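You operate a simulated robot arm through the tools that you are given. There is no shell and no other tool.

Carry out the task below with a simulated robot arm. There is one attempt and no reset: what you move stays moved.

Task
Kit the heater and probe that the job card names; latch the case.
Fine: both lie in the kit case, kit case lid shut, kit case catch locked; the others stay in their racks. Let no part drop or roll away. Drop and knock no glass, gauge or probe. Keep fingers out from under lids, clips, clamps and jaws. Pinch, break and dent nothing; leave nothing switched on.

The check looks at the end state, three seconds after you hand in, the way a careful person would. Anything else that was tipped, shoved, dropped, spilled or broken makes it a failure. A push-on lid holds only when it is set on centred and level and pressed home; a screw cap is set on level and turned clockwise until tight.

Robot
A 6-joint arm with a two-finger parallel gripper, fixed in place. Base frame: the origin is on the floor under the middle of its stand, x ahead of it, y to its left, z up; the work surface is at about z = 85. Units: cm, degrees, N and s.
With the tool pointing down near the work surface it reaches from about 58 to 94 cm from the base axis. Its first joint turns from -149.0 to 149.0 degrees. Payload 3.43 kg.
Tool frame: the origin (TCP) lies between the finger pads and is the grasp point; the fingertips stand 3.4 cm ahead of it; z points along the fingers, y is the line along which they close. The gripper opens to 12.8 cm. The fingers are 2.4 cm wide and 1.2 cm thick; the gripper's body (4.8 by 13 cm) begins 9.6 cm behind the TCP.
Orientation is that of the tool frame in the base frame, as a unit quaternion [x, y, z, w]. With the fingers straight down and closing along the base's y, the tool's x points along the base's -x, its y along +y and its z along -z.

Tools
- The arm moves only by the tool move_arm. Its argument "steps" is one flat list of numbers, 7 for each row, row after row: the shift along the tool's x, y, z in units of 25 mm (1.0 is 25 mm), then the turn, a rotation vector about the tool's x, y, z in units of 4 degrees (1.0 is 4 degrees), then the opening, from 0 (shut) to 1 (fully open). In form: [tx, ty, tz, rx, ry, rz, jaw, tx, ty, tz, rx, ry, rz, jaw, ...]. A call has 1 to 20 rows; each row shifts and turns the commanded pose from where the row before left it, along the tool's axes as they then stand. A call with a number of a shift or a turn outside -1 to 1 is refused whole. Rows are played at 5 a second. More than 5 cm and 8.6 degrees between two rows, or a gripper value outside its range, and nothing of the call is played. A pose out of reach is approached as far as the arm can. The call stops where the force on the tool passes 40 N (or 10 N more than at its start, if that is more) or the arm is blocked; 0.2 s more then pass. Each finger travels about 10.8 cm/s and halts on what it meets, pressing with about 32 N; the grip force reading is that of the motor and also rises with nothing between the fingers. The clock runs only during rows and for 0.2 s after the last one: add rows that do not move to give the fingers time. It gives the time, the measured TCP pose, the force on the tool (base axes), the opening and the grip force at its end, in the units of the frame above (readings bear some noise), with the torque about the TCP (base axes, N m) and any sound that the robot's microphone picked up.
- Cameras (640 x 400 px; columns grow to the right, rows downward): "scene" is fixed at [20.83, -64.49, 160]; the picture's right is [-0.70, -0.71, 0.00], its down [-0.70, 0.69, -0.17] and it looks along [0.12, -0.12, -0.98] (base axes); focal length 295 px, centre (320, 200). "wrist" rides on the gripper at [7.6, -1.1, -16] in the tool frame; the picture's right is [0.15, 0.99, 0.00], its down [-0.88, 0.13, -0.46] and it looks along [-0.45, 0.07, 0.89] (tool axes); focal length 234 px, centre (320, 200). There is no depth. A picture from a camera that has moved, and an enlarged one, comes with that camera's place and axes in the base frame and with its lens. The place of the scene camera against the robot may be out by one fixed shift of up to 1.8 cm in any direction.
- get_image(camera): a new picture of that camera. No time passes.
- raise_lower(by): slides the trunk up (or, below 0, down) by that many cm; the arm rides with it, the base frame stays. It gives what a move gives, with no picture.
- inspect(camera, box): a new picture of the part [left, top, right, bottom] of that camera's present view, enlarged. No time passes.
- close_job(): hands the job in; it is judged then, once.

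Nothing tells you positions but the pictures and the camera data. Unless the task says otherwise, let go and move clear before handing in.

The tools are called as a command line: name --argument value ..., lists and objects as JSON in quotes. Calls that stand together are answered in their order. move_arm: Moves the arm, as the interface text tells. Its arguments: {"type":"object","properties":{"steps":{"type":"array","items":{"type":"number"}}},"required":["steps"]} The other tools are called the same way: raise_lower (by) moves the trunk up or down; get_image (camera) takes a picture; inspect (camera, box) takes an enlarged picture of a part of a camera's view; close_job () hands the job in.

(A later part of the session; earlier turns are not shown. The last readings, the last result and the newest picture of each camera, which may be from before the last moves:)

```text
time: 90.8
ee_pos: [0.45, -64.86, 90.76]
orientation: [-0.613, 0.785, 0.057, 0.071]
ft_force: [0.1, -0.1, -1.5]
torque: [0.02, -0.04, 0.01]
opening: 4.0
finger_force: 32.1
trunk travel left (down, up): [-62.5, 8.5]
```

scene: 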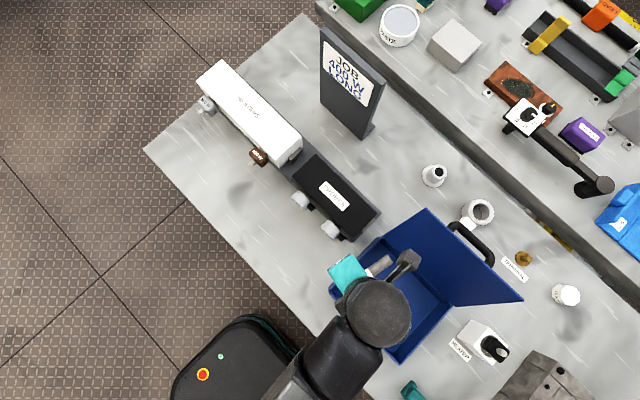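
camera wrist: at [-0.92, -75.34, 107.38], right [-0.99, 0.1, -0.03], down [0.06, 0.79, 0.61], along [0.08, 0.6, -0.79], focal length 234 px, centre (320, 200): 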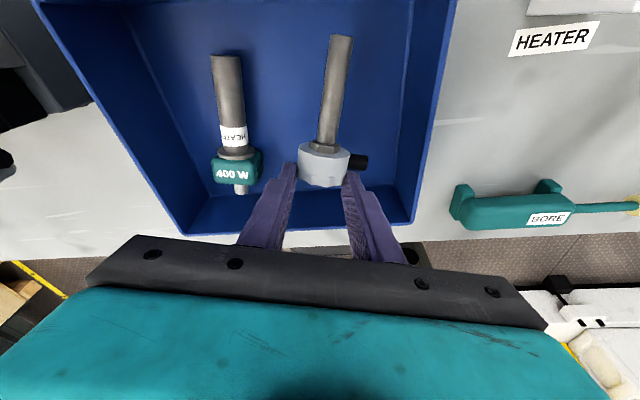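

move_arm --steps '[0.004, 0, 0.02, 0, 0, 0, 0.25, 0, 0, 0, 0, 0, 0, 0.318, 0, 0, 0, 0, 0, 0, 0.33, 0, 0, 0, 0, 0, 0, 0.35, 0, 0, 0, 0, 0, 0, 0.38, 0, 0, 0, 0, 0, 0, 0.42, 0, 0, 0, 0, 0, 0, 0.44, 0, 0, 0, 0, 0, 0, 0.44]'

get_image --camera "wrist"

inspect --camera "wrist" --box '[180, 20, 440, 240]'

```text
time: 92.6
ee_pos: [0.5, -64.87, 90.74]
orientation: [-0.614, 0.784, 0.055, 0.072]
ft_force: [-0.4, -0.1, 0.1]
torque: [0.01, 0.01, 0.0]
opening: 5.62
finger_force: 0.0
trunk travel left (down, up): [-62.5, 8.5]
```

```text
taken
camera wrist: at [-0.89, -75.24, 105.17], right [-0.99, 0.1, -0.03], down [0.06, 0.79, 0.61], along [0.08, 0.6, -0.79], focal length 234 px, centre (320, 200)
```

wrist: 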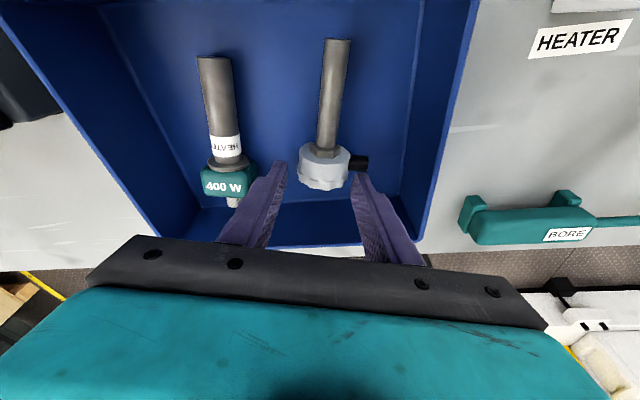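

```text
1.82 times, centred on (310, 130) of wrist
camera zoom: at [-0.89, -75.24, 105.17], right [-0.99, 0.1, -0.03], down [0.06, 0.79, 0.61], along [0.08, 0.6, -0.79], focal length 426 px, centre (338, 327)
```

zoom: 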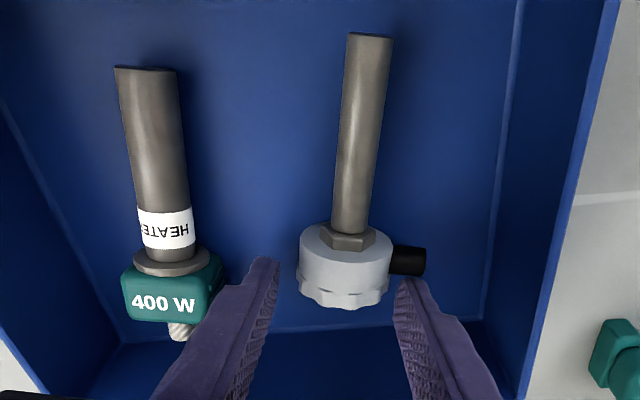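

Both parts now lie in the case. I'll retreat along the tool axis first, then straight up.

move_arm --steps '[0, 0, -0.2, 0, 0, 0, 0.44, 0, 0, -0.4, 0, 0, 0, 0.44, 0, 0, -0.6, 0, 0, 0, 0.44, -0.16, 0, -0.9, 0, 0, 0, 0.44, -0.16, 0, -0.9, 0, 0, 0, 0.44, -0.16, 0, -0.9, 0, 0, 0, 0.44, -0.16, 0, -0.9, 0, 0, 0, 0.44, -0.16, 0, -0.9, 0, 0, 0, 0.44, -0.16, 0, -0.9, 0, 0, 0, 0.44, -0.16, 0, -0.9, 0, 0, 0, 0.44, -0.16, 0, -0.9, 0, 0, 0, 0.44, 0, 0, 0, 0, 0.65, 0, 0.44, 0, 0, 0, 0, 0.65, 0, 0.44, 0, 0, 0, 0, 0.65, 0, 0.44, 0, 0, 0, 0, 0.65, 0, 0.44]'

get_image --camera "wrist"

get_image --camera "scene"

```text
time: 95.8
ee_pos: [0.27, -66.1, 110.58]
orientation: [-0.615, 0.788, 0.0, 0.0]
ft_force: [0.2, -1.3, 0.8]
torque: [-0.02, -0.02, 0.01]
opening: 5.64
finger_force: 0.0
out of reach, approached as far as the arm can: row 11
trunk travel left (down, up): [-62.5, 8.5]
```

```text
taken
camera wrist: at [-0.47, -73.68, 126.51], right [-1.0, 0.1, 0.0], down [0.09, 0.89, 0.46], along [0.04, 0.45, -0.89], focal length 234 px, centre (320, 200)
```

wrist: 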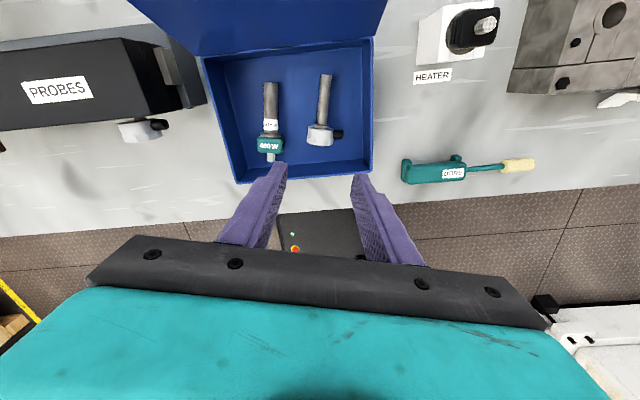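

```text
taken
```

scene: 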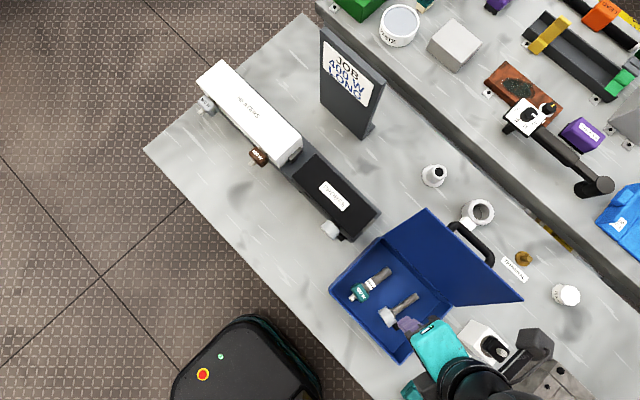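

Both parts are in the case. Next is the lid: I need to see its outer face, handle and catch, so I'll raise the trunk for clearance and take the camera over behind the lid.

raise_lower --by 8

```text
time: 97.0
ee_pos: [0.3, -66.18, 118.35]
orientation: [-0.616, 0.788, 0.0, 0.0]
ft_force: [0.9, -0.3, -0.2]
torque: [-0.03, -0.05, -0.01]
opening: 5.62
finger_force: 0.1
trunk travel left (down, up): [-70.5, 0.5]
```

move_arm --steps '[0.897, -0.28, 0, 0, 0, 0, 0.44, 0.897, -0.28, 0, 0, 0, 0, 0.44, 0.897, -0.28, 0, 0, 0, 0, 0.44, 0.897, -0.28, 0, 0, 0, 0, 0.44, 0.897, -0.28, 0, 0, 0, 0, 0.44, 0.897, -0.28, 0, 0, 0, 0, 0.44, 0.897, -0.28, 0, 0, 0, 0, 0.44, 0.897, -0.28, 0, 0, 0, 0, 0.44, 0.897, -0.28, 0, 0, 0, 0, 0.44, 0.897, -0.28, 0, 0, 0, 0, 0.44]'

get_image --camera "wrist"

get_image --camera "scene"

```text
time: 99.2
ee_pos: [1.8, -87.54, 118.09]
orientation: [-0.615, 0.788, -0.001, 0.001]
ft_force: [-0.3, 0.2, 0.1]
torque: [0.02, 0.01, -0.02]
opening: 5.63
finger_force: 0.0
out of reach, approached as far as the arm can: row 10
trunk travel left (down, up): [-70.5, 0.5]
```

```text
taken
camera wrist: at [1.02, -95.04, 134.1], right [-1.0, 0.1, 0.0], down [0.09, 0.89, 0.45], along [0.04, 0.45, -0.89], focal length 234 px, centre (320, 200)
```

wrist: 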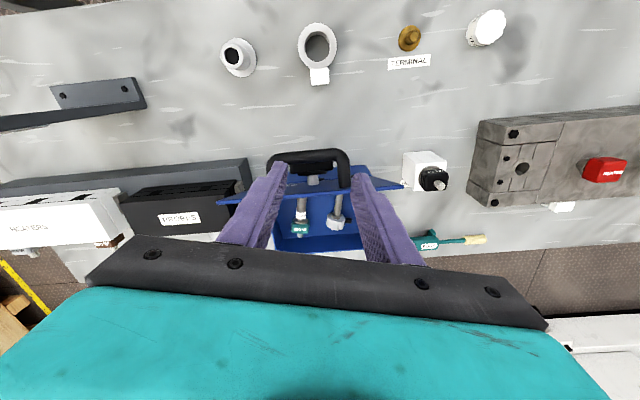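

```text
taken
```

scene: 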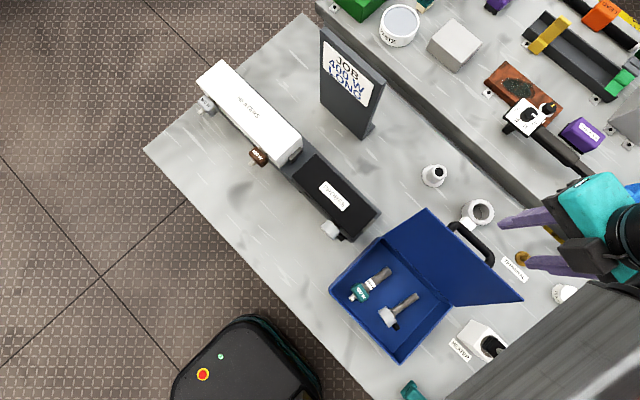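

inspect --camera "wrist" --box '[210, 130, 410, 260]'

```text
3.08 times, centred on (310, 195) of wrist
camera zoom: at [1.02, -95.04, 134.1], right [-1.0, 0.1, 0.0], down [0.09, 0.89, 0.45], along [0.04, 0.45, -0.89], focal length 720 px, centre (351, 215)
```

zoom: 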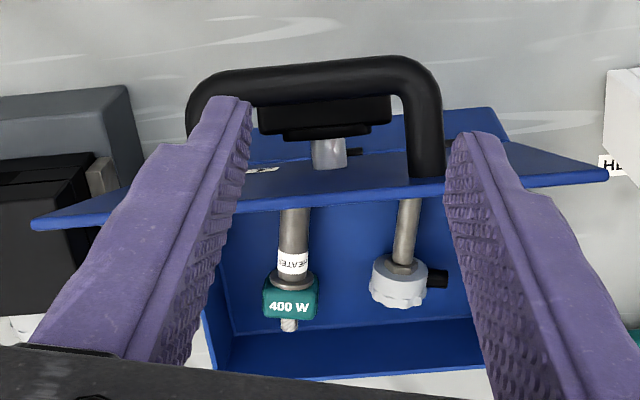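

On the lid's outer face, between the handle legs, there is a dark block on a silver post, which is probably a quarter-turn catch. I'll zoom in.

inspect --camera "wrist" --box '[280, 145, 350, 200]'

inspect --camera "wrist" --box '[260, 140, 380, 220]'

```text
7.27 times, centred on (315, 172) of wrist
camera zoom: at [1.02, -95.04, 134.1], right [-1.0, 0.1, 0.0], down [0.09, 0.89, 0.45], along [0.04, 0.45, -0.89], focal length 1703 px, centre (356, 400)
```

zoom: 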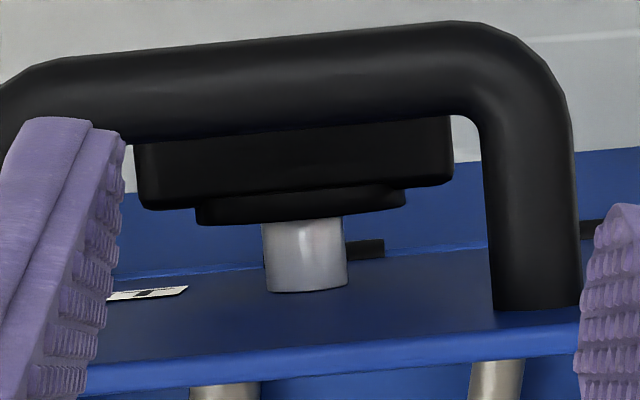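

```text
5.00 times, centred on (320, 180) of wrist
camera zoom: at [1.02, -95.04, 134.1], right [-1.0, 0.1, 0.0], down [0.09, 0.89, 0.45], along [0.04, 0.45, -0.89], focal length 1171 px, centre (320, 300)
```

zoom: 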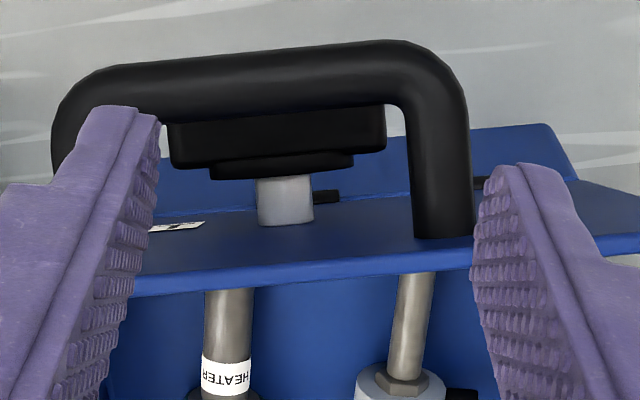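

The catch looks like a wing knob on a post, and the handle bar is at about (3.5, -86.3, 103.6). I'll turn the tool so the fingers close along y and can straddle the handle bar, then look at it side-on.

move_arm --steps '[0, 0, 0, 0, 0, 1, 0.235, 0, 0, 0, 0, 0, 1, 0.235, 0, 0, 0, 0, 0, 1, 0.235, 0, 0, 0, 0, 0, 1, 0.235, 0, 0, 0, 0, 0, 1, 0.235, 0, 0, 0, 0, 0, 1, 0.235, 0, 0, 0, 0, 0, 1, 0.235, 0, 0, 0, 0, 0, 1, 0.235, 0, 0, 0, 0, 0, 1, 0.235, 0, 0, 0, 0, 0, 1, 0.235, 0, 0, 0, 0, 0, 1, 0.235, 0, 0, 0, 0, 0, 1, 0.235, 0, 0, 0, 0, 0, 1, 0.235, 0, 0, 0, 0, 0, 1, 0.235, 0, 0, 0, 0, 0, 1, 0.235, 0, 0, 0, 0, 0, 1, 0.235, 0, 0, 0, 0, 0, 1, 0.235, 0, 0, 0, 0, 0, 1, 0.235, 0, 0, 0, 0, 0, 1, 0.235]'

get_image --camera "wrist"

inspect --camera "wrist" --box '[200, 60, 440, 220]'

```text
time: 103.2
ee_pos: [1.59, -87.44, 117.95]
orientation: [0.001, 1.0, 0.0, 0.001]
ft_force: [0.4, 1.2, 0.5]
torque: [-0.02, 0.01, -0.01]
opening: 3.0
finger_force: 0.1
trunk travel left (down, up): [-70.5, 0.5]
```

```text
taken
camera wrist: at [-5.89, -88.49, 134.04], right [-0.15, 0.99, 0.0], down [0.88, 0.13, 0.46], along [0.45, 0.07, -0.89], focal length 234 px, centre (320, 200)
```

wrist: 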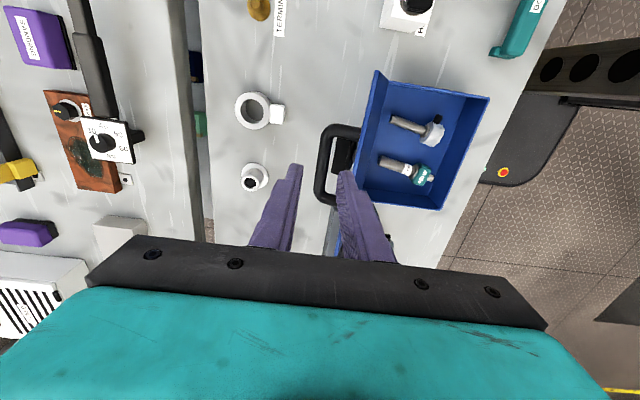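

```text
2.50 times, centred on (320, 140) of wrist
camera zoom: at [-5.89, -88.49, 134.04], right [-0.15, 0.99, 0.0], down [0.88, 0.13, 0.46], along [0.45, 0.07, -0.89], focal length 585 px, centre (320, 350)
```

zoom: 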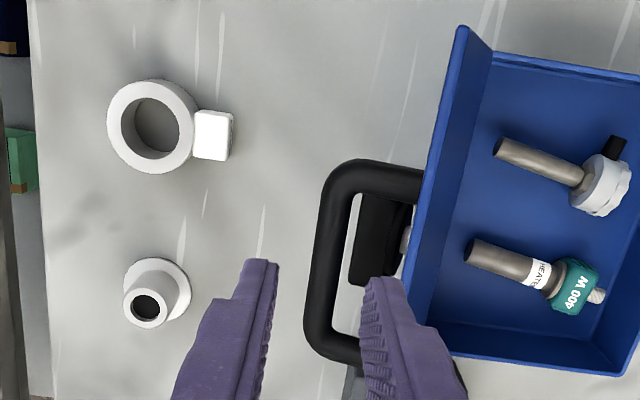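

move_arm --steps '[-0.27, 0.03, 0.67, 0, 0, 0, 0.235, -0.27, 0.03, 0.67, 0, 0, 0, 0.235, -0.27, 0.03, 0.67, 0, 0, 0, 0.235, 0, 0, 0, -0.625, 0, 0, 0.235, 0, 0, 0, -0.625, 0, 0, 0.235, 0, 0, 0, 0, 0, 0, 0.235]'

inspect --camera "wrist" --box '[220, 60, 440, 220]'

```text
time: 104.6
ee_pos: [3.77, -86.38, 112.86]
orientation: [0.0, 0.999, 0.043, 0.0]
ft_force: [0.4, -2.3, 2.4]
torque: [0.05, 0.0, -0.02]
opening: 2.89
finger_force: 0.0
out of reach, approached as far as the arm can: row 5
trunk travel left (down, up): [-70.5, 0.5]
```

```text
2.50 times, centred on (330, 140) of wrist
camera zoom: at [-3.81, -88.85, 128.73], right [-0.15, 0.99, 0.08], down [0.88, 0.09, 0.47], along [0.45, 0.14, -0.88], focal length 585 px, centre (295, 350)
```

zoom: 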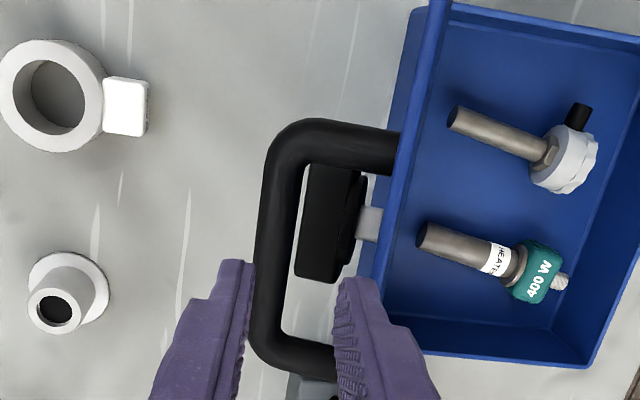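

move_arm --steps '[0, 0, 0, 0, 0, 0, 0.2, 0, -0.1, 0.2, 0, 0, 0, 0.2, 0, -0.1, 0.2, 0, 0, 0, 0.2, 0, 0, 0, 0, 0, 0, 0.2]'

inspect --camera "wrist" --box '[220, 60, 440, 220]'

```text
time: 105.4
ee_pos: [3.75, -86.8, 112.66]
orientation: [0.0, 0.999, 0.037, -0.001]
ft_force: [-0.9, -6.6, 15.0]
torque: [0.2, 0.03, 0.0]
opening: 2.3
finger_force: 0.0
trunk travel left (down, up): [-70.5, 0.5]
stopped in row 3: the force on the tool passed its limit at 45 N (the readings are from after the stop); the commanded pose is now the measured one
```

```text
2.50 times, centred on (330, 140) of wrist
camera zoom: at [-3.8, -89.1, 128.54], right [-0.15, 0.99, 0.07], down [0.88, 0.1, 0.46], along [0.45, 0.13, -0.88], focal length 585 px, centre (295, 350)
```

zoom: 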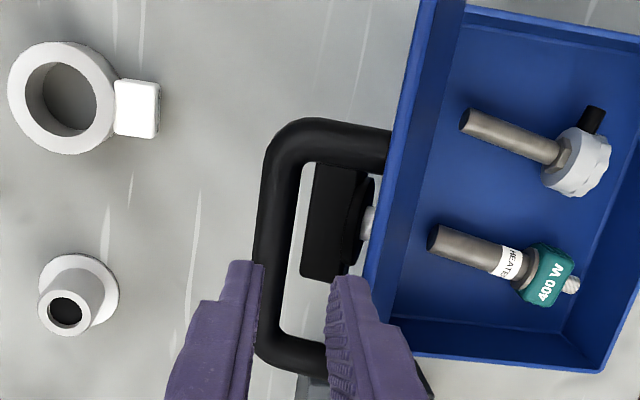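

The front finger touched the lid's free edge, because the slot between lid and bar is tighter than I estimated. I'll back up, square the tool to vertical and shift further behind the edge. From there the front finger can slide down behind the lid edge and guide it.

move_arm --steps '[0, 0, -0.3, 0, 0, 0, 0.2, 0, 0, -0.3, 0, 0, 0, 0.2, 0, 0, 0, 0.53, 0, 0, 0.2, 0, 0, 0, 0.53, 0, 0, 0.28, 0, -0.25, 0, 0, 0, 0, 0.28, 0, -0.25, 0, 0, 0, 0, 0.28, 0, 0, 0, 0, 0, 0, 0.28]'

get_image --camera "wrist"

inspect --camera "wrist" --box '[220, 60, 440, 220]'

inspect --camera "scene" --box '[310, 180, 540, 380]'

```text
time: 107.0
ee_pos: [3.75, -87.49, 113.87]
orientation: [0.0, 1.0, 0.002, 0.0]
ft_force: [-0.4, 0.2, 0.8]
torque: [0.03, -0.04, 0.04]
opening: 3.57
finger_force: 0.0
out of reach, approached as far as the arm can: row 2
trunk travel left (down, up): [-70.5, 0.5]
```

```text
taken
camera wrist: at [-3.8, -88.81, 129.9], right [-0.15, 0.99, 0.0], down [0.88, 0.13, 0.46], along [0.45, 0.07, -0.89], focal length 234 px, centre (320, 200)
```

wrist: 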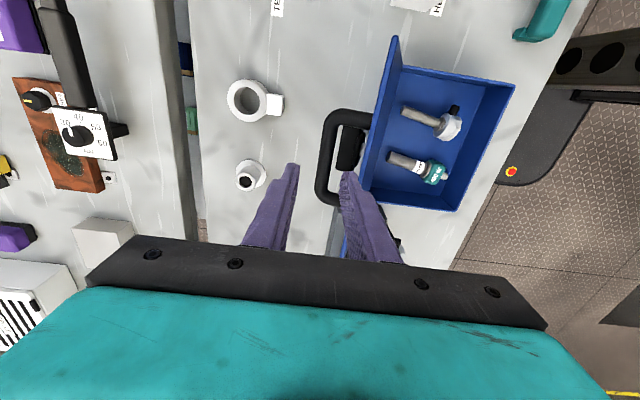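

```text
2.50 times, centred on (330, 140) of wrist
camera zoom: at [-3.8, -88.81, 129.9], right [-0.15, 0.99, 0.0], down [0.88, 0.13, 0.46], along [0.45, 0.07, -0.89], focal length 585 px, centre (295, 350)
```

zoom: 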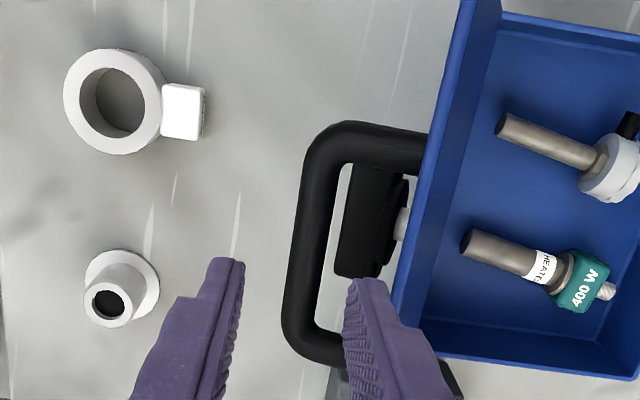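

```text
2.00 times, centred on (425, 280) of scene
camera zoom: at [20.83, -64.49, 160.0], right [-0.7, -0.71, 0.0], down [-0.7, 0.69, -0.17], along [0.12, -0.12, -0.98], focal length 590 px, centre (110, 40)
```

zoom: 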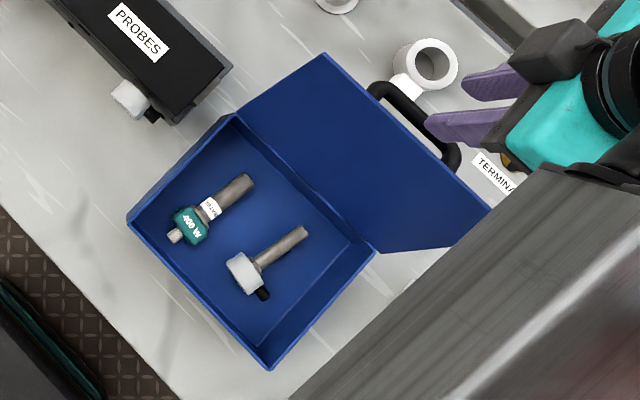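

move_arm --steps '[0, -0.3, 0, 0, 0, 0, 0.28, 0, -0.26, 0, 0, 0, 0, 0.28, 0, -0.1, 0.3, 0, 0, 0, 0.28, 0, -0.08, 0.3, 0, 0, 0, 0.28, 0, -0.04, 0.25, 0, 0, 0, 0.28, 0, 0, 0, 0, 0, 0, 0.28]'

inspect --camera "wrist" --box '[220, 60, 440, 220]'

```text
time: 108.4
ee_pos: [3.85, -88.72, 111.58]
orientation: [-0.001, 1.0, -0.001, 0.0]
ft_force: [-0.1, -0.6, -0.5]
torque: [0.0, 0.03, 0.01]
opening: 3.61
finger_force: 0.1
out of reach, approached as far as the arm can: row 2
trunk travel left (down, up): [-70.5, 0.5]
```

```text
2.50 times, centred on (330, 140) of wrist
camera zoom: at [-3.7, -89.75, 127.67], right [-0.15, 0.99, 0.0], down [0.88, 0.13, 0.46], along [0.45, 0.07, -0.89], focal length 585 px, centre (295, 350)
```

zoom: 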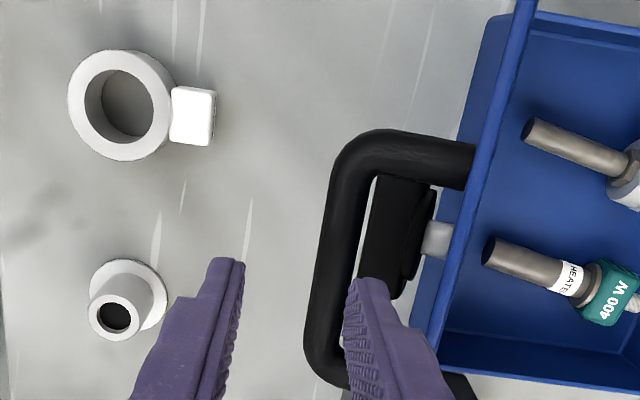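

move_arm --steps '[0, -0.12, 0.2, 0, 0, 0, 0.28, 0, -0.08, 0.2, 0, 0, 0, 0.28, 0, -0.04, 0.25, 0, 0, 0, 0.28, 0, 0, 0, 0, 0, 0, 0.28]'

inspect --camera "wrist" --box '[220, 60, 440, 220]'

```text
time: 109.4
ee_pos: [3.82, -88.76, 109.93]
orientation: [0.001, 1.0, 0.001, 0.0]
ft_force: [-0.2, 0.0, 1.2]
torque: [-0.01, -0.01, 0.02]
opening: 3.59
finger_force: 0.2
out of reach, approached as far as the arm can: row 1
trunk travel left (down, up): [-70.5, 0.5]
```

```text
2.50 times, centred on (330, 140) of wrist
camera zoom: at [-3.81, -89.98, 126.03], right [-0.15, 0.99, 0.0], down [0.88, 0.13, 0.46], along [0.45, 0.07, -0.89], focal length 585 px, centre (295, 350)
```

zoom: 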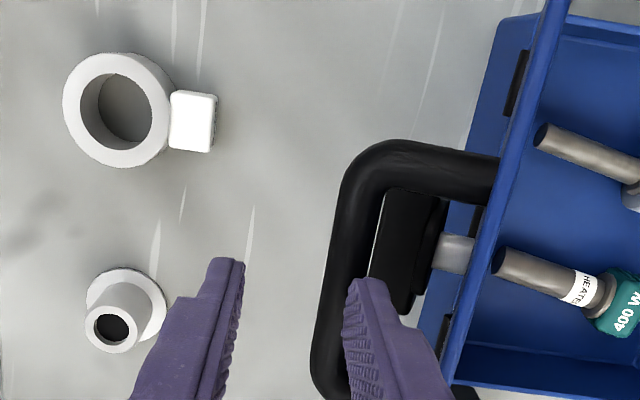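

move_arm --steps '[0, 0.2, 0, 0, 0, 0, 0.28, 0, 0.2, 0, 0, 0, 0, 0.28, 0, 0.2, 0, 0, 0, 0, 0.28]'

inspect --camera "wrist" --box '[220, 60, 440, 220]'

```text
time: 110.2
ee_pos: [3.81, -87.47, 109.88]
orientation: [-0.001, 1.0, 0.001, 0.0]
ft_force: [0.4, -0.5, 0.5]
torque: [-0.05, 0.0, 0.02]
opening: 3.57
finger_force: 0.1
trunk travel left (down, up): [-70.5, 0.5]
```

```text
2.50 times, centred on (330, 140) of wrist
camera zoom: at [-3.76, -88.66, 125.97], right [-0.15, 0.99, 0.0], down [0.88, 0.13, 0.46], along [0.45, 0.07, -0.89], focal length 585 px, centre (295, 350)
```

zoom: 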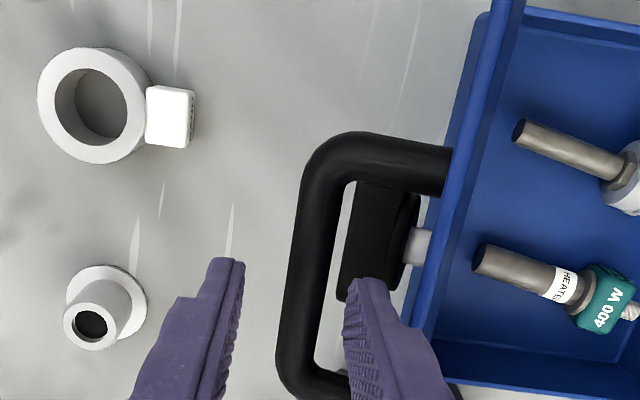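

move_arm --steps '[0, 0.15, 0, 0, 0, 0, 0.28, 0, 0.15, 0, 0, 0, 0, 0.28]'

move_arm --steps '[0, 0.15, 0, 0, 0, 0, 0.28, 0, 0.15, 0, 0, 0, 0, 0.28]'

inspect --camera "wrist" --box '[220, 60, 440, 220]'

```text
time: 110.8
ee_pos: [3.73, -86.82, 109.98]
orientation: [0.0, 1.0, 0.001, 0.0]
ft_force: [-0.2, -2.2, 1.1]
torque: [0.05, -0.04, -0.02]
opening: 3.49
finger_force: 0.1
trunk travel left (down, up): [-70.5, 0.5]
```

```text
time: 111.4
ee_pos: [3.74, -86.06, 109.93]
orientation: [0.0, 1.0, 0.001, 0.0]
ft_force: [-0.1, -2.6, 2.4]
torque: [0.06, -0.05, -0.02]
opening: 3.45
finger_force: 0.0
trunk travel left (down, up): [-70.5, 0.5]
```

```text
2.50 times, centred on (330, 140) of wrist
camera zoom: at [-3.79, -87.18, 126.02], right [-0.15, 0.99, 0.0], down [0.88, 0.13, 0.46], along [0.45, 0.07, -0.89], focal length 585 px, centre (295, 350)
```

zoom: 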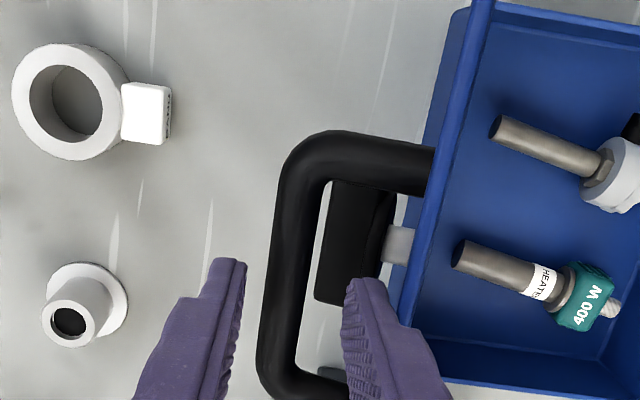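

The lid edge now rests lightly (about 3 N) on the front finger and follows it. I'll continue pushing it forward gently.

move_arm --steps '[0, 0.15, 0, 0, 0, 0, 0.28, 0, 0.15, 0, 0, 0, 0, 0.28, 0, 0.15, 0, 0, 0, 0, 0.28, 0, 0.1, 0, 0, 0, 0, 0.28]'

inspect --camera "wrist" --box '[220, 60, 440, 220]'

inspect --camera "scene" --box '[310, 180, 540, 380]'

```text
time: 112.4
ee_pos: [3.74, -84.58, 109.99]
orientation: [0.0, 1.0, 0.002, 0.0]
ft_force: [-0.6, -1.0, 1.5]
torque: [0.05, -0.02, -0.02]
opening: 3.5
finger_force: 0.0
trunk travel left (down, up): [-70.5, 0.5]
```

```text
2.50 times, centred on (330, 140) of wrist
camera zoom: at [-3.76, -85.76, 126.04], right [-0.15, 0.99, 0.0], down [0.88, 0.13, 0.46], along [0.45, 0.07, -0.89], focal length 585 px, centre (295, 350)
```

zoom: 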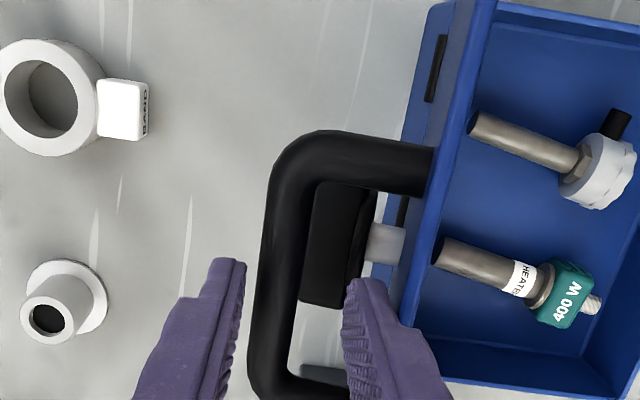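

```text
2.00 times, centred on (425, 280) of scene
camera zoom: at [20.83, -64.49, 160.0], right [-0.7, -0.71, 0.0], down [-0.7, 0.69, -0.17], along [0.12, -0.12, -0.98], focal length 590 px, centre (110, 40)
```

zoom: 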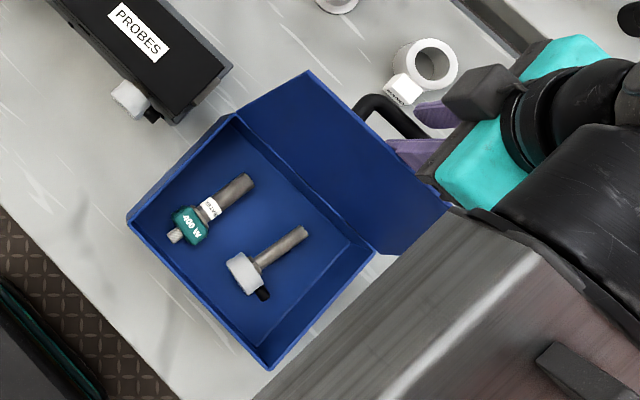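

move_arm --steps '[0, 0, 0, 0, 0, 0, 0.3, 0, 0, 0, 0, 0, 0, 0.33, 0, 0, 0, 0, 0, 0, 0.36, 0, 0, 0, 0, 0, 0, 0.36]'

get_image --camera "wrist"

inspect --camera "wrist" --box '[240, 110, 420, 250]'

```text
time: 113.4
ee_pos: [3.83, -84.6, 109.97]
orientation: [0.0, 1.0, 0.002, -0.001]
ft_force: [0.0, -0.6, 0.1]
torque: [0.03, 0.02, -0.01]
opening: 4.6
finger_force: 0.0
trunk travel left (down, up): [-70.5, 0.5]
```

```text
taken
camera wrist: at [-3.74, -85.76, 126.04], right [-0.15, 0.99, 0.0], down [0.88, 0.13, 0.46], along [0.45, 0.07, -0.89], focal length 234 px, centre (320, 200)
```

wrist: 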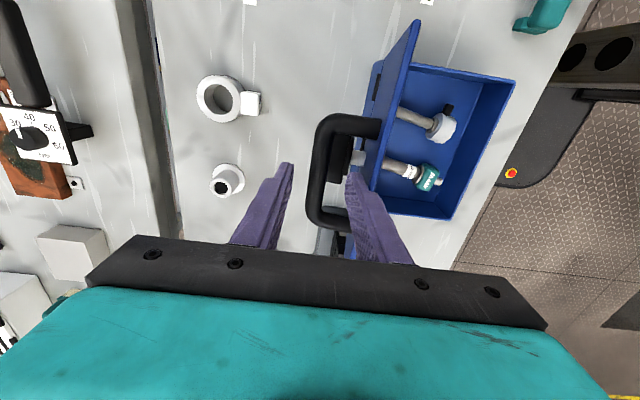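

```text
2.86 times, centred on (330, 180) of wrist
camera zoom: at [-3.74, -85.76, 126.04], right [-0.15, 0.99, 0.0], down [0.88, 0.13, 0.46], along [0.45, 0.07, -0.89], focal length 669 px, centre (291, 257)
```

zoom: 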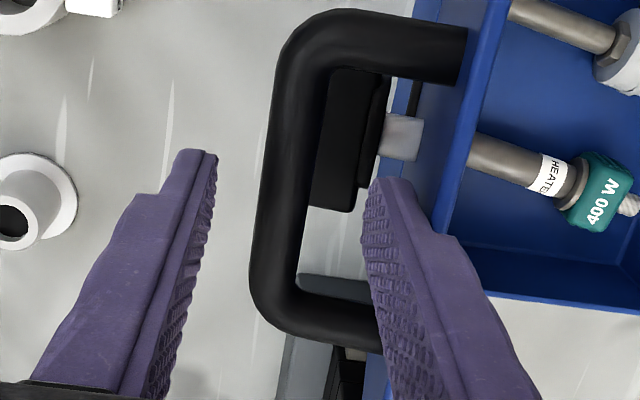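

The handle bar sits between the two open fingers. I'll descend to cage it.

move_arm --steps '[0, 0, 0.25, 0, 0, 0, 0.36, 0, 0, 0.3, 0, 0, 0, 0.36, 0, 0, 0.3, 0, 0, 0, 0.36, 0, 0, 0.3, 0, 0, 0, 0.36, 0, 0, 0.15, 0, 0, 0, 0.36]'

inspect --camera "wrist" --box '[240, 110, 420, 250]'

```text
time: 114.1
ee_pos: [3.76, -84.78, 109.25]
orientation: [0.0, 1.0, -0.004, 0.0]
ft_force: [-0.2, -3.8, 22.7]
torque: [0.99, -0.02, 0.01]
opening: 4.41
finger_force: 0.1
trunk travel left (down, up): [-70.5, 0.5]
stopped in row 3: the force on the tool passed its limit at 53 N (the readings are from after the stop); the commanded pose is now the measured one
```

```text
2.86 times, centred on (330, 180) of wrist
camera zoom: at [-3.77, -85.83, 125.34], right [-0.15, 0.99, -0.01], down [0.88, 0.13, 0.45], along [0.45, 0.06, -0.89], focal length 669 px, centre (291, 257)
```

zoom: 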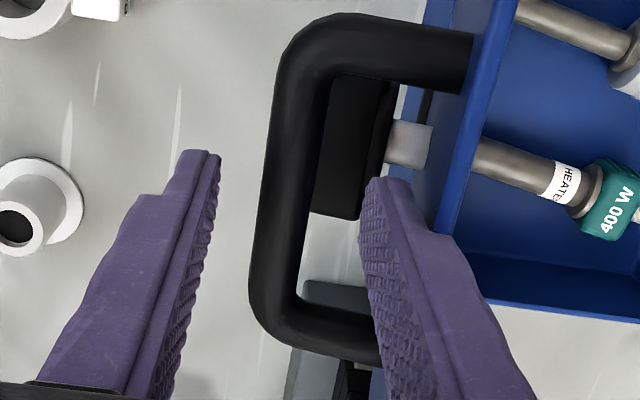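

The finger's shoulder landed on the lid edge. I'll change approach: lay the lid back on its stop, then straddle the lid's edge with one fingertip on each side. That keeps the lid captured throughout the swing.

move_arm --steps '[0, 0, -0.15, 0, 0, 0, 0.36, 0, 0, -0.15, 0, 0, 0, 0.36, 0, -0.15, 0, 0, 0, 0, 0.36, 0, -0.2, 0, 0, 0, 0, 0.36, 0, -0.2, 0, 0, 0, 0, 0.36, 0, -0.2, 0, 0, 0, 0, 0.36, 0, -0.2, 0, 0, 0, 0, 0.36, 0, -0.2, 0, 0, 0, 0, 0.36, 0, -0.2, 0, 0, 0, 0, 0.36, 0, 0, 0, 0, 0, 0, 0.36]'

get_image --camera "wrist"

```text
time: 116.3
ee_pos: [3.81, -88.08, 109.61]
orientation: [-0.001, 1.0, -0.003, 0.0]
ft_force: [0.1, 0.5, 0.5]
torque: [-0.02, 0.01, -0.05]
opening: 4.6
finger_force: 0.1
trunk travel left (down, up): [-70.5, 0.5]
```

```text
taken
camera wrist: at [-3.79, -89.18, 125.72], right [-0.15, 0.99, 0.0], down [0.88, 0.13, 0.46], along [0.45, 0.06, -0.89], focal length 234 px, centre (320, 200)
```

wrist: 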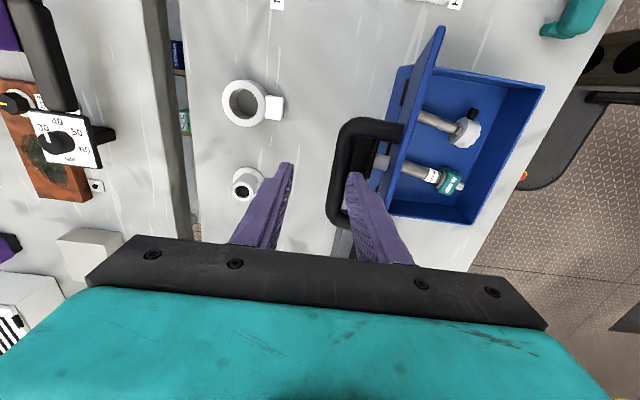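

inspect --camera "wrist" --box '[220, 60, 440, 220]'

inspect --camera "scene" --box '[310, 180, 540, 380]'

```text
2.50 times, centred on (330, 140) of wrist
camera zoom: at [-3.79, -89.18, 125.72], right [-0.15, 0.99, 0.0], down [0.88, 0.13, 0.46], along [0.45, 0.06, -0.89], focal length 585 px, centre (295, 350)
```

zoom: 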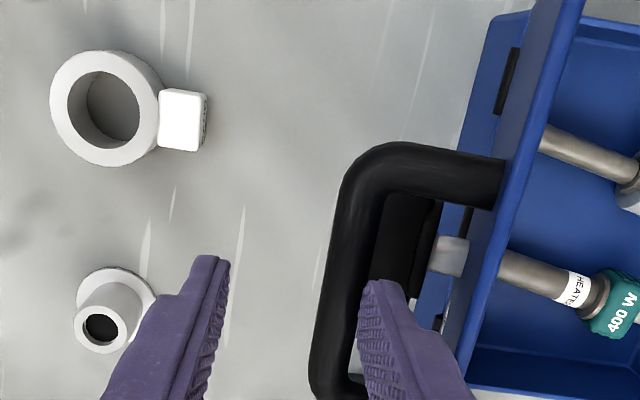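

```text
2.00 times, centred on (425, 280) of scene
camera zoom: at [20.83, -64.49, 160.0], right [-0.7, -0.71, 0.0], down [-0.7, 0.69, -0.17], along [0.12, -0.12, -0.98], focal length 590 px, centre (110, 40)
```

zoom: 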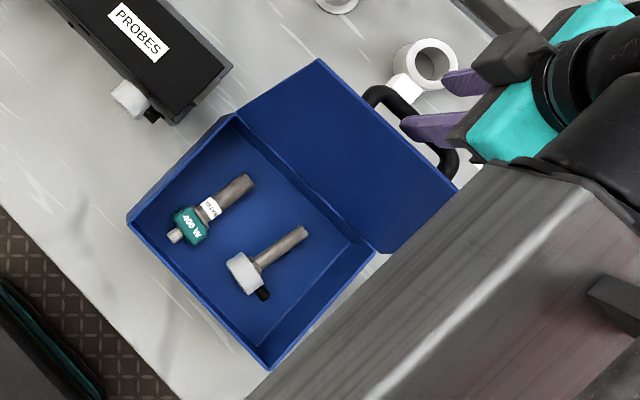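

move_arm --steps '[0, 0, 0, 0, 0, 0, 0.36, 0, 0, 0, 0, 0, 0, 0.36, 0, 0, 0, 0, 0, 0, 0.36, 0, 0, 0, 0, 0, 0, 0.36, 0, 0, 0, 0, 0, 0, 0.36]'

inspect --camera "scene" --box '[310, 180, 540, 380]'

```text
time: 117.5
ee_pos: [3.77, -88.04, 109.65]
orientation: [0.0, 1.0, -0.002, -0.001]
ft_force: [-0.4, 1.1, -0.5]
torque: [0.02, -0.02, 0.03]
opening: 4.59
finger_force: 0.2
trunk travel left (down, up): [-70.5, 0.5]
```

```text
2.00 times, centred on (425, 280) of scene
camera zoom: at [20.83, -64.49, 160.0], right [-0.7, -0.71, 0.0], down [-0.7, 0.69, -0.17], along [0.12, -0.12, -0.98], focal length 590 px, centre (110, 40)
```

zoom: 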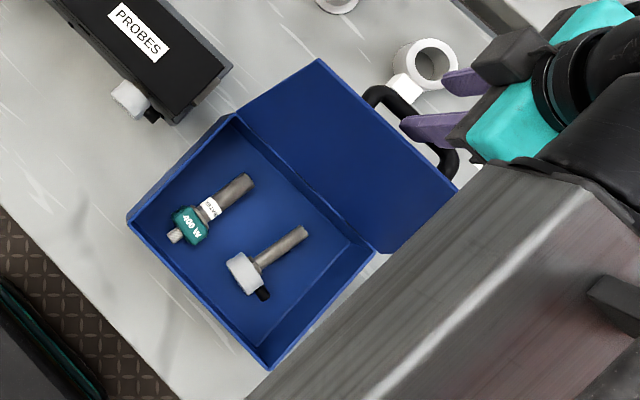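

The lid holds its angle by hinge friction, which makes this easier. I'll push it almost upright with the fingertip, lift off, and then straddle the handle bar in the wider gap.

move_arm --steps '[0, 0, -0.2, 0, 0, 0, 0.28, 0, 0.4, 0, 0, 0, 0, 0.28, 0, 0.4, 0, 0, 0, 0, 0.28, 0, 0.3, 0, 0, 0, 0, 0.28, 0, 0.2, 0, 0, 0, 0, 0.28, 0, 0.2, 0, 0, 0, 0, 0.28, 0, 0.2, 0, 0, 0, 0, 0.28, 0, 0.2, 0, 0, 0, 0, 0.28, 0, 0.2, 0, 0, 0, 0, 0.28, 0, 0, 0, 0, 0, 0, 0.28]'

inspect --camera "wrist" --box '[220, 60, 440, 220]'

inspect --camera "scene" --box '[310, 180, 540, 380]'

```text
time: 119.7
ee_pos: [3.82, -82.81, 110.2]
orientation: [0.0, 1.0, -0.002, 0.001]
ft_force: [0.3, -1.9, -0.4]
torque: [0.0, 0.0, -0.02]
opening: 3.58
finger_force: 0.0
trunk travel left (down, up): [-70.5, 0.5]
```

```text
2.50 times, centred on (330, 140) of wrist
camera zoom: at [-3.73, -83.91, 126.21], right [-0.15, 0.99, 0.0], down [0.88, 0.13, 0.46], along [0.45, 0.06, -0.89], focal length 585 px, centre (295, 350)
```

zoom: 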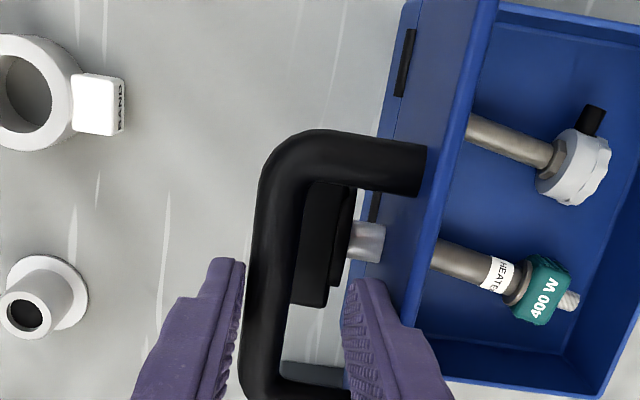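

```text
2.00 times, centred on (425, 280) of scene
camera zoom: at [20.83, -64.49, 160.0], right [-0.7, -0.71, 0.0], down [-0.7, 0.69, -0.17], along [0.12, -0.12, -0.98], focal length 590 px, centre (110, 40)
```

zoom: 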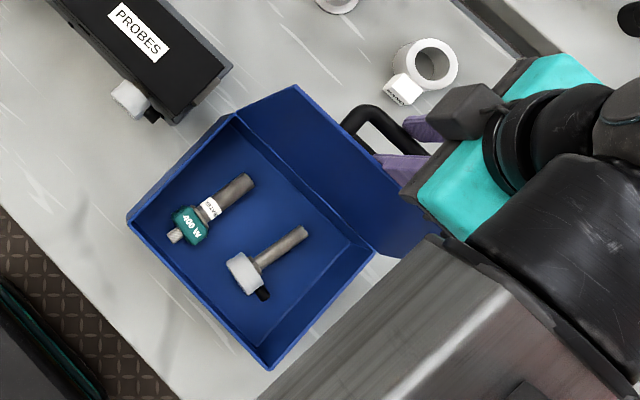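

move_arm --steps '[0, -0.04, 0, 0, 0, 0, 0.28, 0, 0, -0.4, 0, 0, 0, 0.28, 0, 0, -0.5, 0, 0, 0, 0.28, 0, 0, -0.4, 0, 0, 0, 0.28, 0, 0, 0, 0, 0, 0, 0.28]'

inspect --camera "wrist" --box '[220, 60, 440, 220]'

inspect --camera "scene" --box '[310, 180, 540, 380]'

```text
time: 120.9
ee_pos: [3.78, -82.91, 113.46]
orientation: [0.0, 1.0, -0.001, 0.0]
ft_force: [-0.5, -0.8, 0.3]
torque: [-0.03, 0.0, 0.01]
opening: 3.56
finger_force: 0.0
trunk travel left (down, up): [-70.5, 0.5]
```

```text
2.50 times, centred on (330, 140) of wrist
camera zoom: at [-3.8, -84.05, 129.48], right [-0.15, 0.99, 0.0], down [0.88, 0.13, 0.46], along [0.45, 0.06, -0.89], focal length 585 px, centre (295, 350)
```

zoom: 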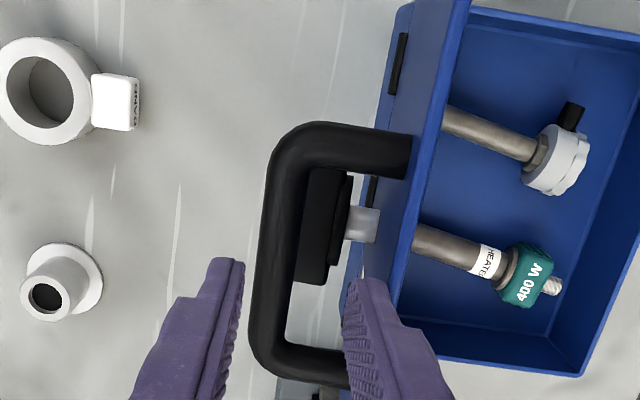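

```text
2.00 times, centred on (425, 280) of scene
camera zoom: at [20.83, -64.49, 160.0], right [-0.7, -0.71, 0.0], down [-0.7, 0.69, -0.17], along [0.12, -0.12, -0.98], focal length 590 px, centre (110, 40)
```

zoom: 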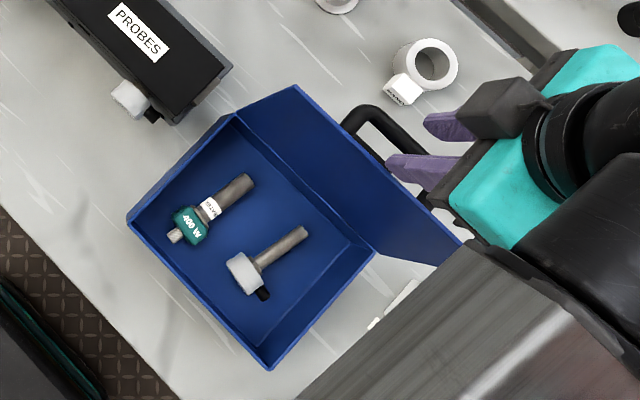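

The lid stays put at about 96° when released, so friction holds it near vertical. I'll nudge it a little past vertical (to about 80°), still within the range where friction holds, to open the gap further.

move_arm --steps '[0, 0, 0.45, 0, 0, 0, 0.28, 0, 0.2, 0, 0, 0, 0, 0.28, 0, 0.2, 0, 0, 0, 0, 0.28, 0, 0.2, 0, 0, 0, 0, 0.28, 0, 0.2, 0, 0, 0, 0, 0.28, 0, 0.2, 0, 0, 0, 0, 0.28, 0, 0.2, 0, 0, 0, 0, 0.28, 0, 0, 0, 0, 0, 0, 0.28]'

inspect --camera "wrist" --box '[220, 60, 440, 220]'

inspect --camera "scene" --box '[310, 180, 540, 380]'

```text
time: 122.7
ee_pos: [3.72, -79.85, 112.25]
orientation: [0.0, 1.0, -0.002, -0.001]
ft_force: [-0.2, -0.6, -0.7]
torque: [0.01, -0.04, 0.0]
opening: 3.57
finger_force: 0.0
trunk travel left (down, up): [-70.5, 0.5]
```

```text
2.50 times, centred on (330, 140) of wrist
camera zoom: at [-3.8, -80.93, 128.32], right [-0.15, 0.99, 0.0], down [0.88, 0.13, 0.46], along [0.45, 0.06, -0.89], focal length 585 px, centre (295, 350)
```

zoom: 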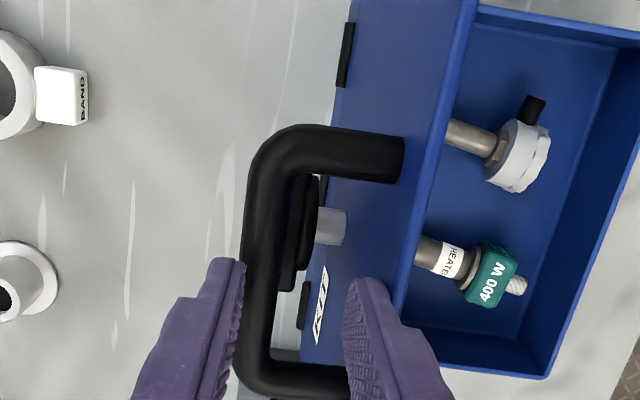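

```text
2.00 times, centred on (425, 280) of scene
camera zoom: at [20.83, -64.49, 160.0], right [-0.7, -0.71, 0.0], down [-0.7, 0.69, -0.17], along [0.12, -0.12, -0.98], focal length 590 px, centre (110, 40)
```

zoom: 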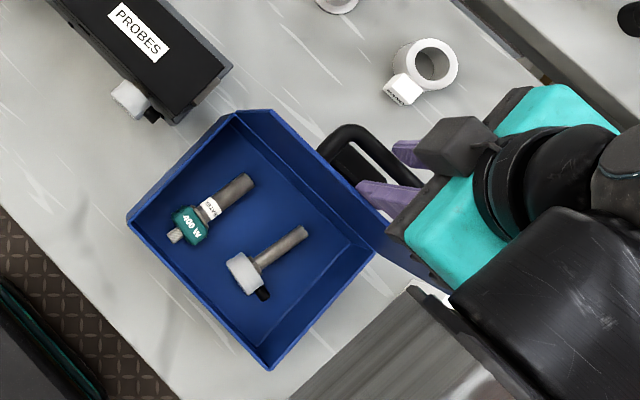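

inspect --camera "wrist" --box '[300, 120, 360, 205]'

```text
4.71 times, centred on (330, 162) of wrist
camera zoom: at [-3.8, -80.93, 128.32], right [-0.15, 0.99, 0.0], down [0.88, 0.13, 0.46], along [0.45, 0.06, -0.89], focal length 1102 px, centre (273, 376)
```

zoom: 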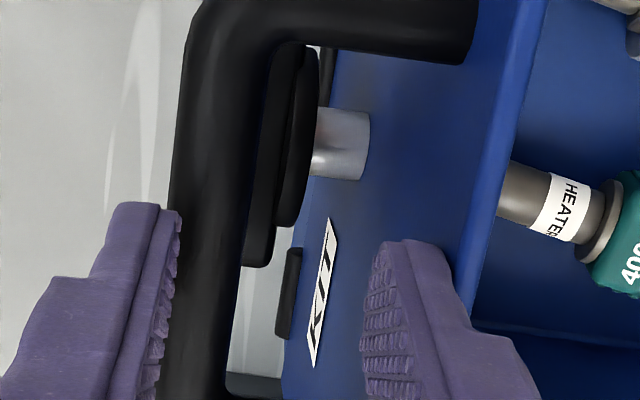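

move_arm --steps '[0, 0.2, 0, 0, 0, 0, 0.28, 0, 0.2, 0, 0, 0, 0, 0.28, 0, 0.2, 0, 0, 0, 0, 0.28, 0, 0.15, 0, 0, 0, 0, 0.28, 0, 0, 0, 0, 0, 0, 0.28]'

inspect --camera "scene" --box '[310, 180, 540, 380]'

move_arm --steps '[0, -0.06, 0, 0, 0, 0, 0.28, 0, -0.06, 0, 0, 0, 0, 0.28, 0, 0, 0, 0, 0, 0, 0.28, 0, 0, 0, 0, 0, 0, 0.28]'

inspect --camera "scene" --box '[310, 180, 540, 380]'

```text
time: 123.9
ee_pos: [3.85, -78.1, 112.34]
orientation: [0.0, 1.0, -0.002, 0.0]
ft_force: [0.0, -0.4, -0.7]
torque: [-0.05, -0.01, 0.01]
opening: 3.55
finger_force: 0.1
trunk travel left (down, up): [-70.5, 0.5]
```

```text
2.00 times, centred on (425, 280) of scene
camera zoom: at [20.83, -64.49, 160.0], right [-0.7, -0.71, 0.0], down [-0.7, 0.69, -0.17], along [0.12, -0.12, -0.98], focal length 590 px, centre (110, 40)
```

zoom: 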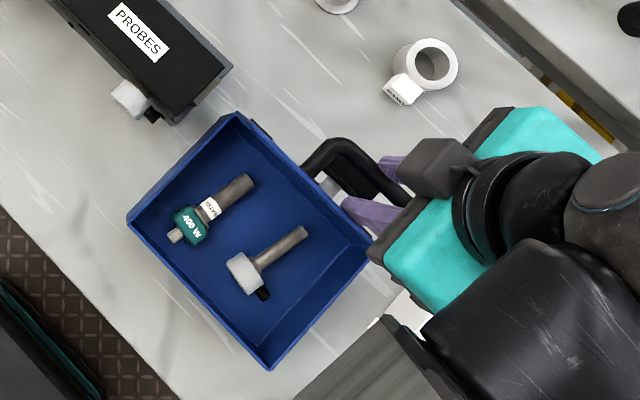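

```text
time: 124.9
ee_pos: [3.77, -78.37, 112.16]
orientation: [0.0, 1.0, -0.002, 0.0]
ft_force: [-1.0, 0.4, -0.3]
torque: [-0.05, -0.01, -0.02]
opening: 3.58
finger_force: 0.0
trunk travel left (down, up): [-70.5, 0.5]
```

```text
2.00 times, centred on (425, 280) of scene
camera zoom: at [20.83, -64.49, 160.0], right [-0.7, -0.71, 0.0], down [-0.7, 0.69, -0.17], along [0.12, -0.12, -0.98], focal length 590 px, centre (110, 40)
```

zoom: 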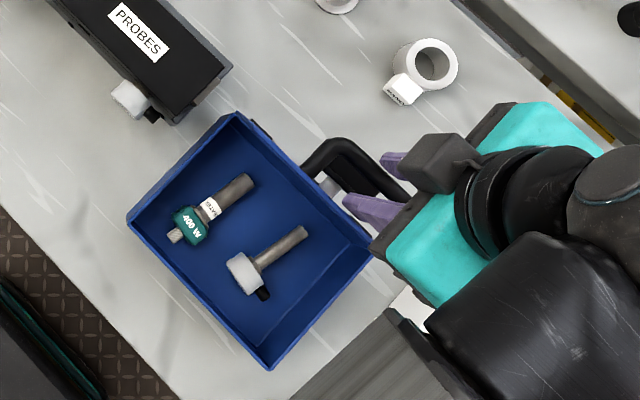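

The lid stays where I left it. I'll lift, shift back over the handle bar with a 2.8 cm opening, and check before descending.

move_arm --steps '[0, 0, -0.4, 0, 0, 0, 0.28, 0, 0, -0.45, 0, 0, 0, 0.22, 0, -0.3, 0, 0, 0, 0, 0.22, 0, -0.35, 0, 0, 0, 0, 0.22, 0, 0, 0, 0, 0, 0, 0.22]'

inspect --camera "wrist" --box '[220, 60, 440, 220]'

```text
time: 126.1
ee_pos: [3.72, -80.09, 114.49]
orientation: [0.001, 1.0, -0.002, 0.0]
ft_force: [0.2, -0.6, -0.2]
torque: [0.0, -0.03, 0.02]
opening: 2.83
finger_force: 0.0
trunk travel left (down, up): [-70.5, 0.5]
```

```text
2.50 times, centred on (330, 140) of wrist
camera zoom: at [-3.78, -81.12, 130.49], right [-0.15, 0.99, 0.0], down [0.88, 0.13, 0.46], along [0.45, 0.06, -0.89], focal length 585 px, centre (295, 350)
```

zoom: 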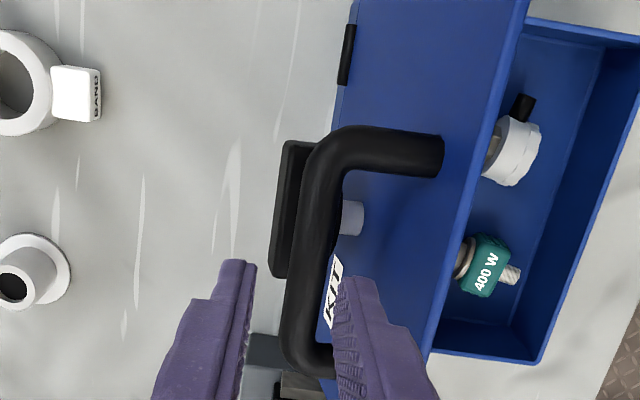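

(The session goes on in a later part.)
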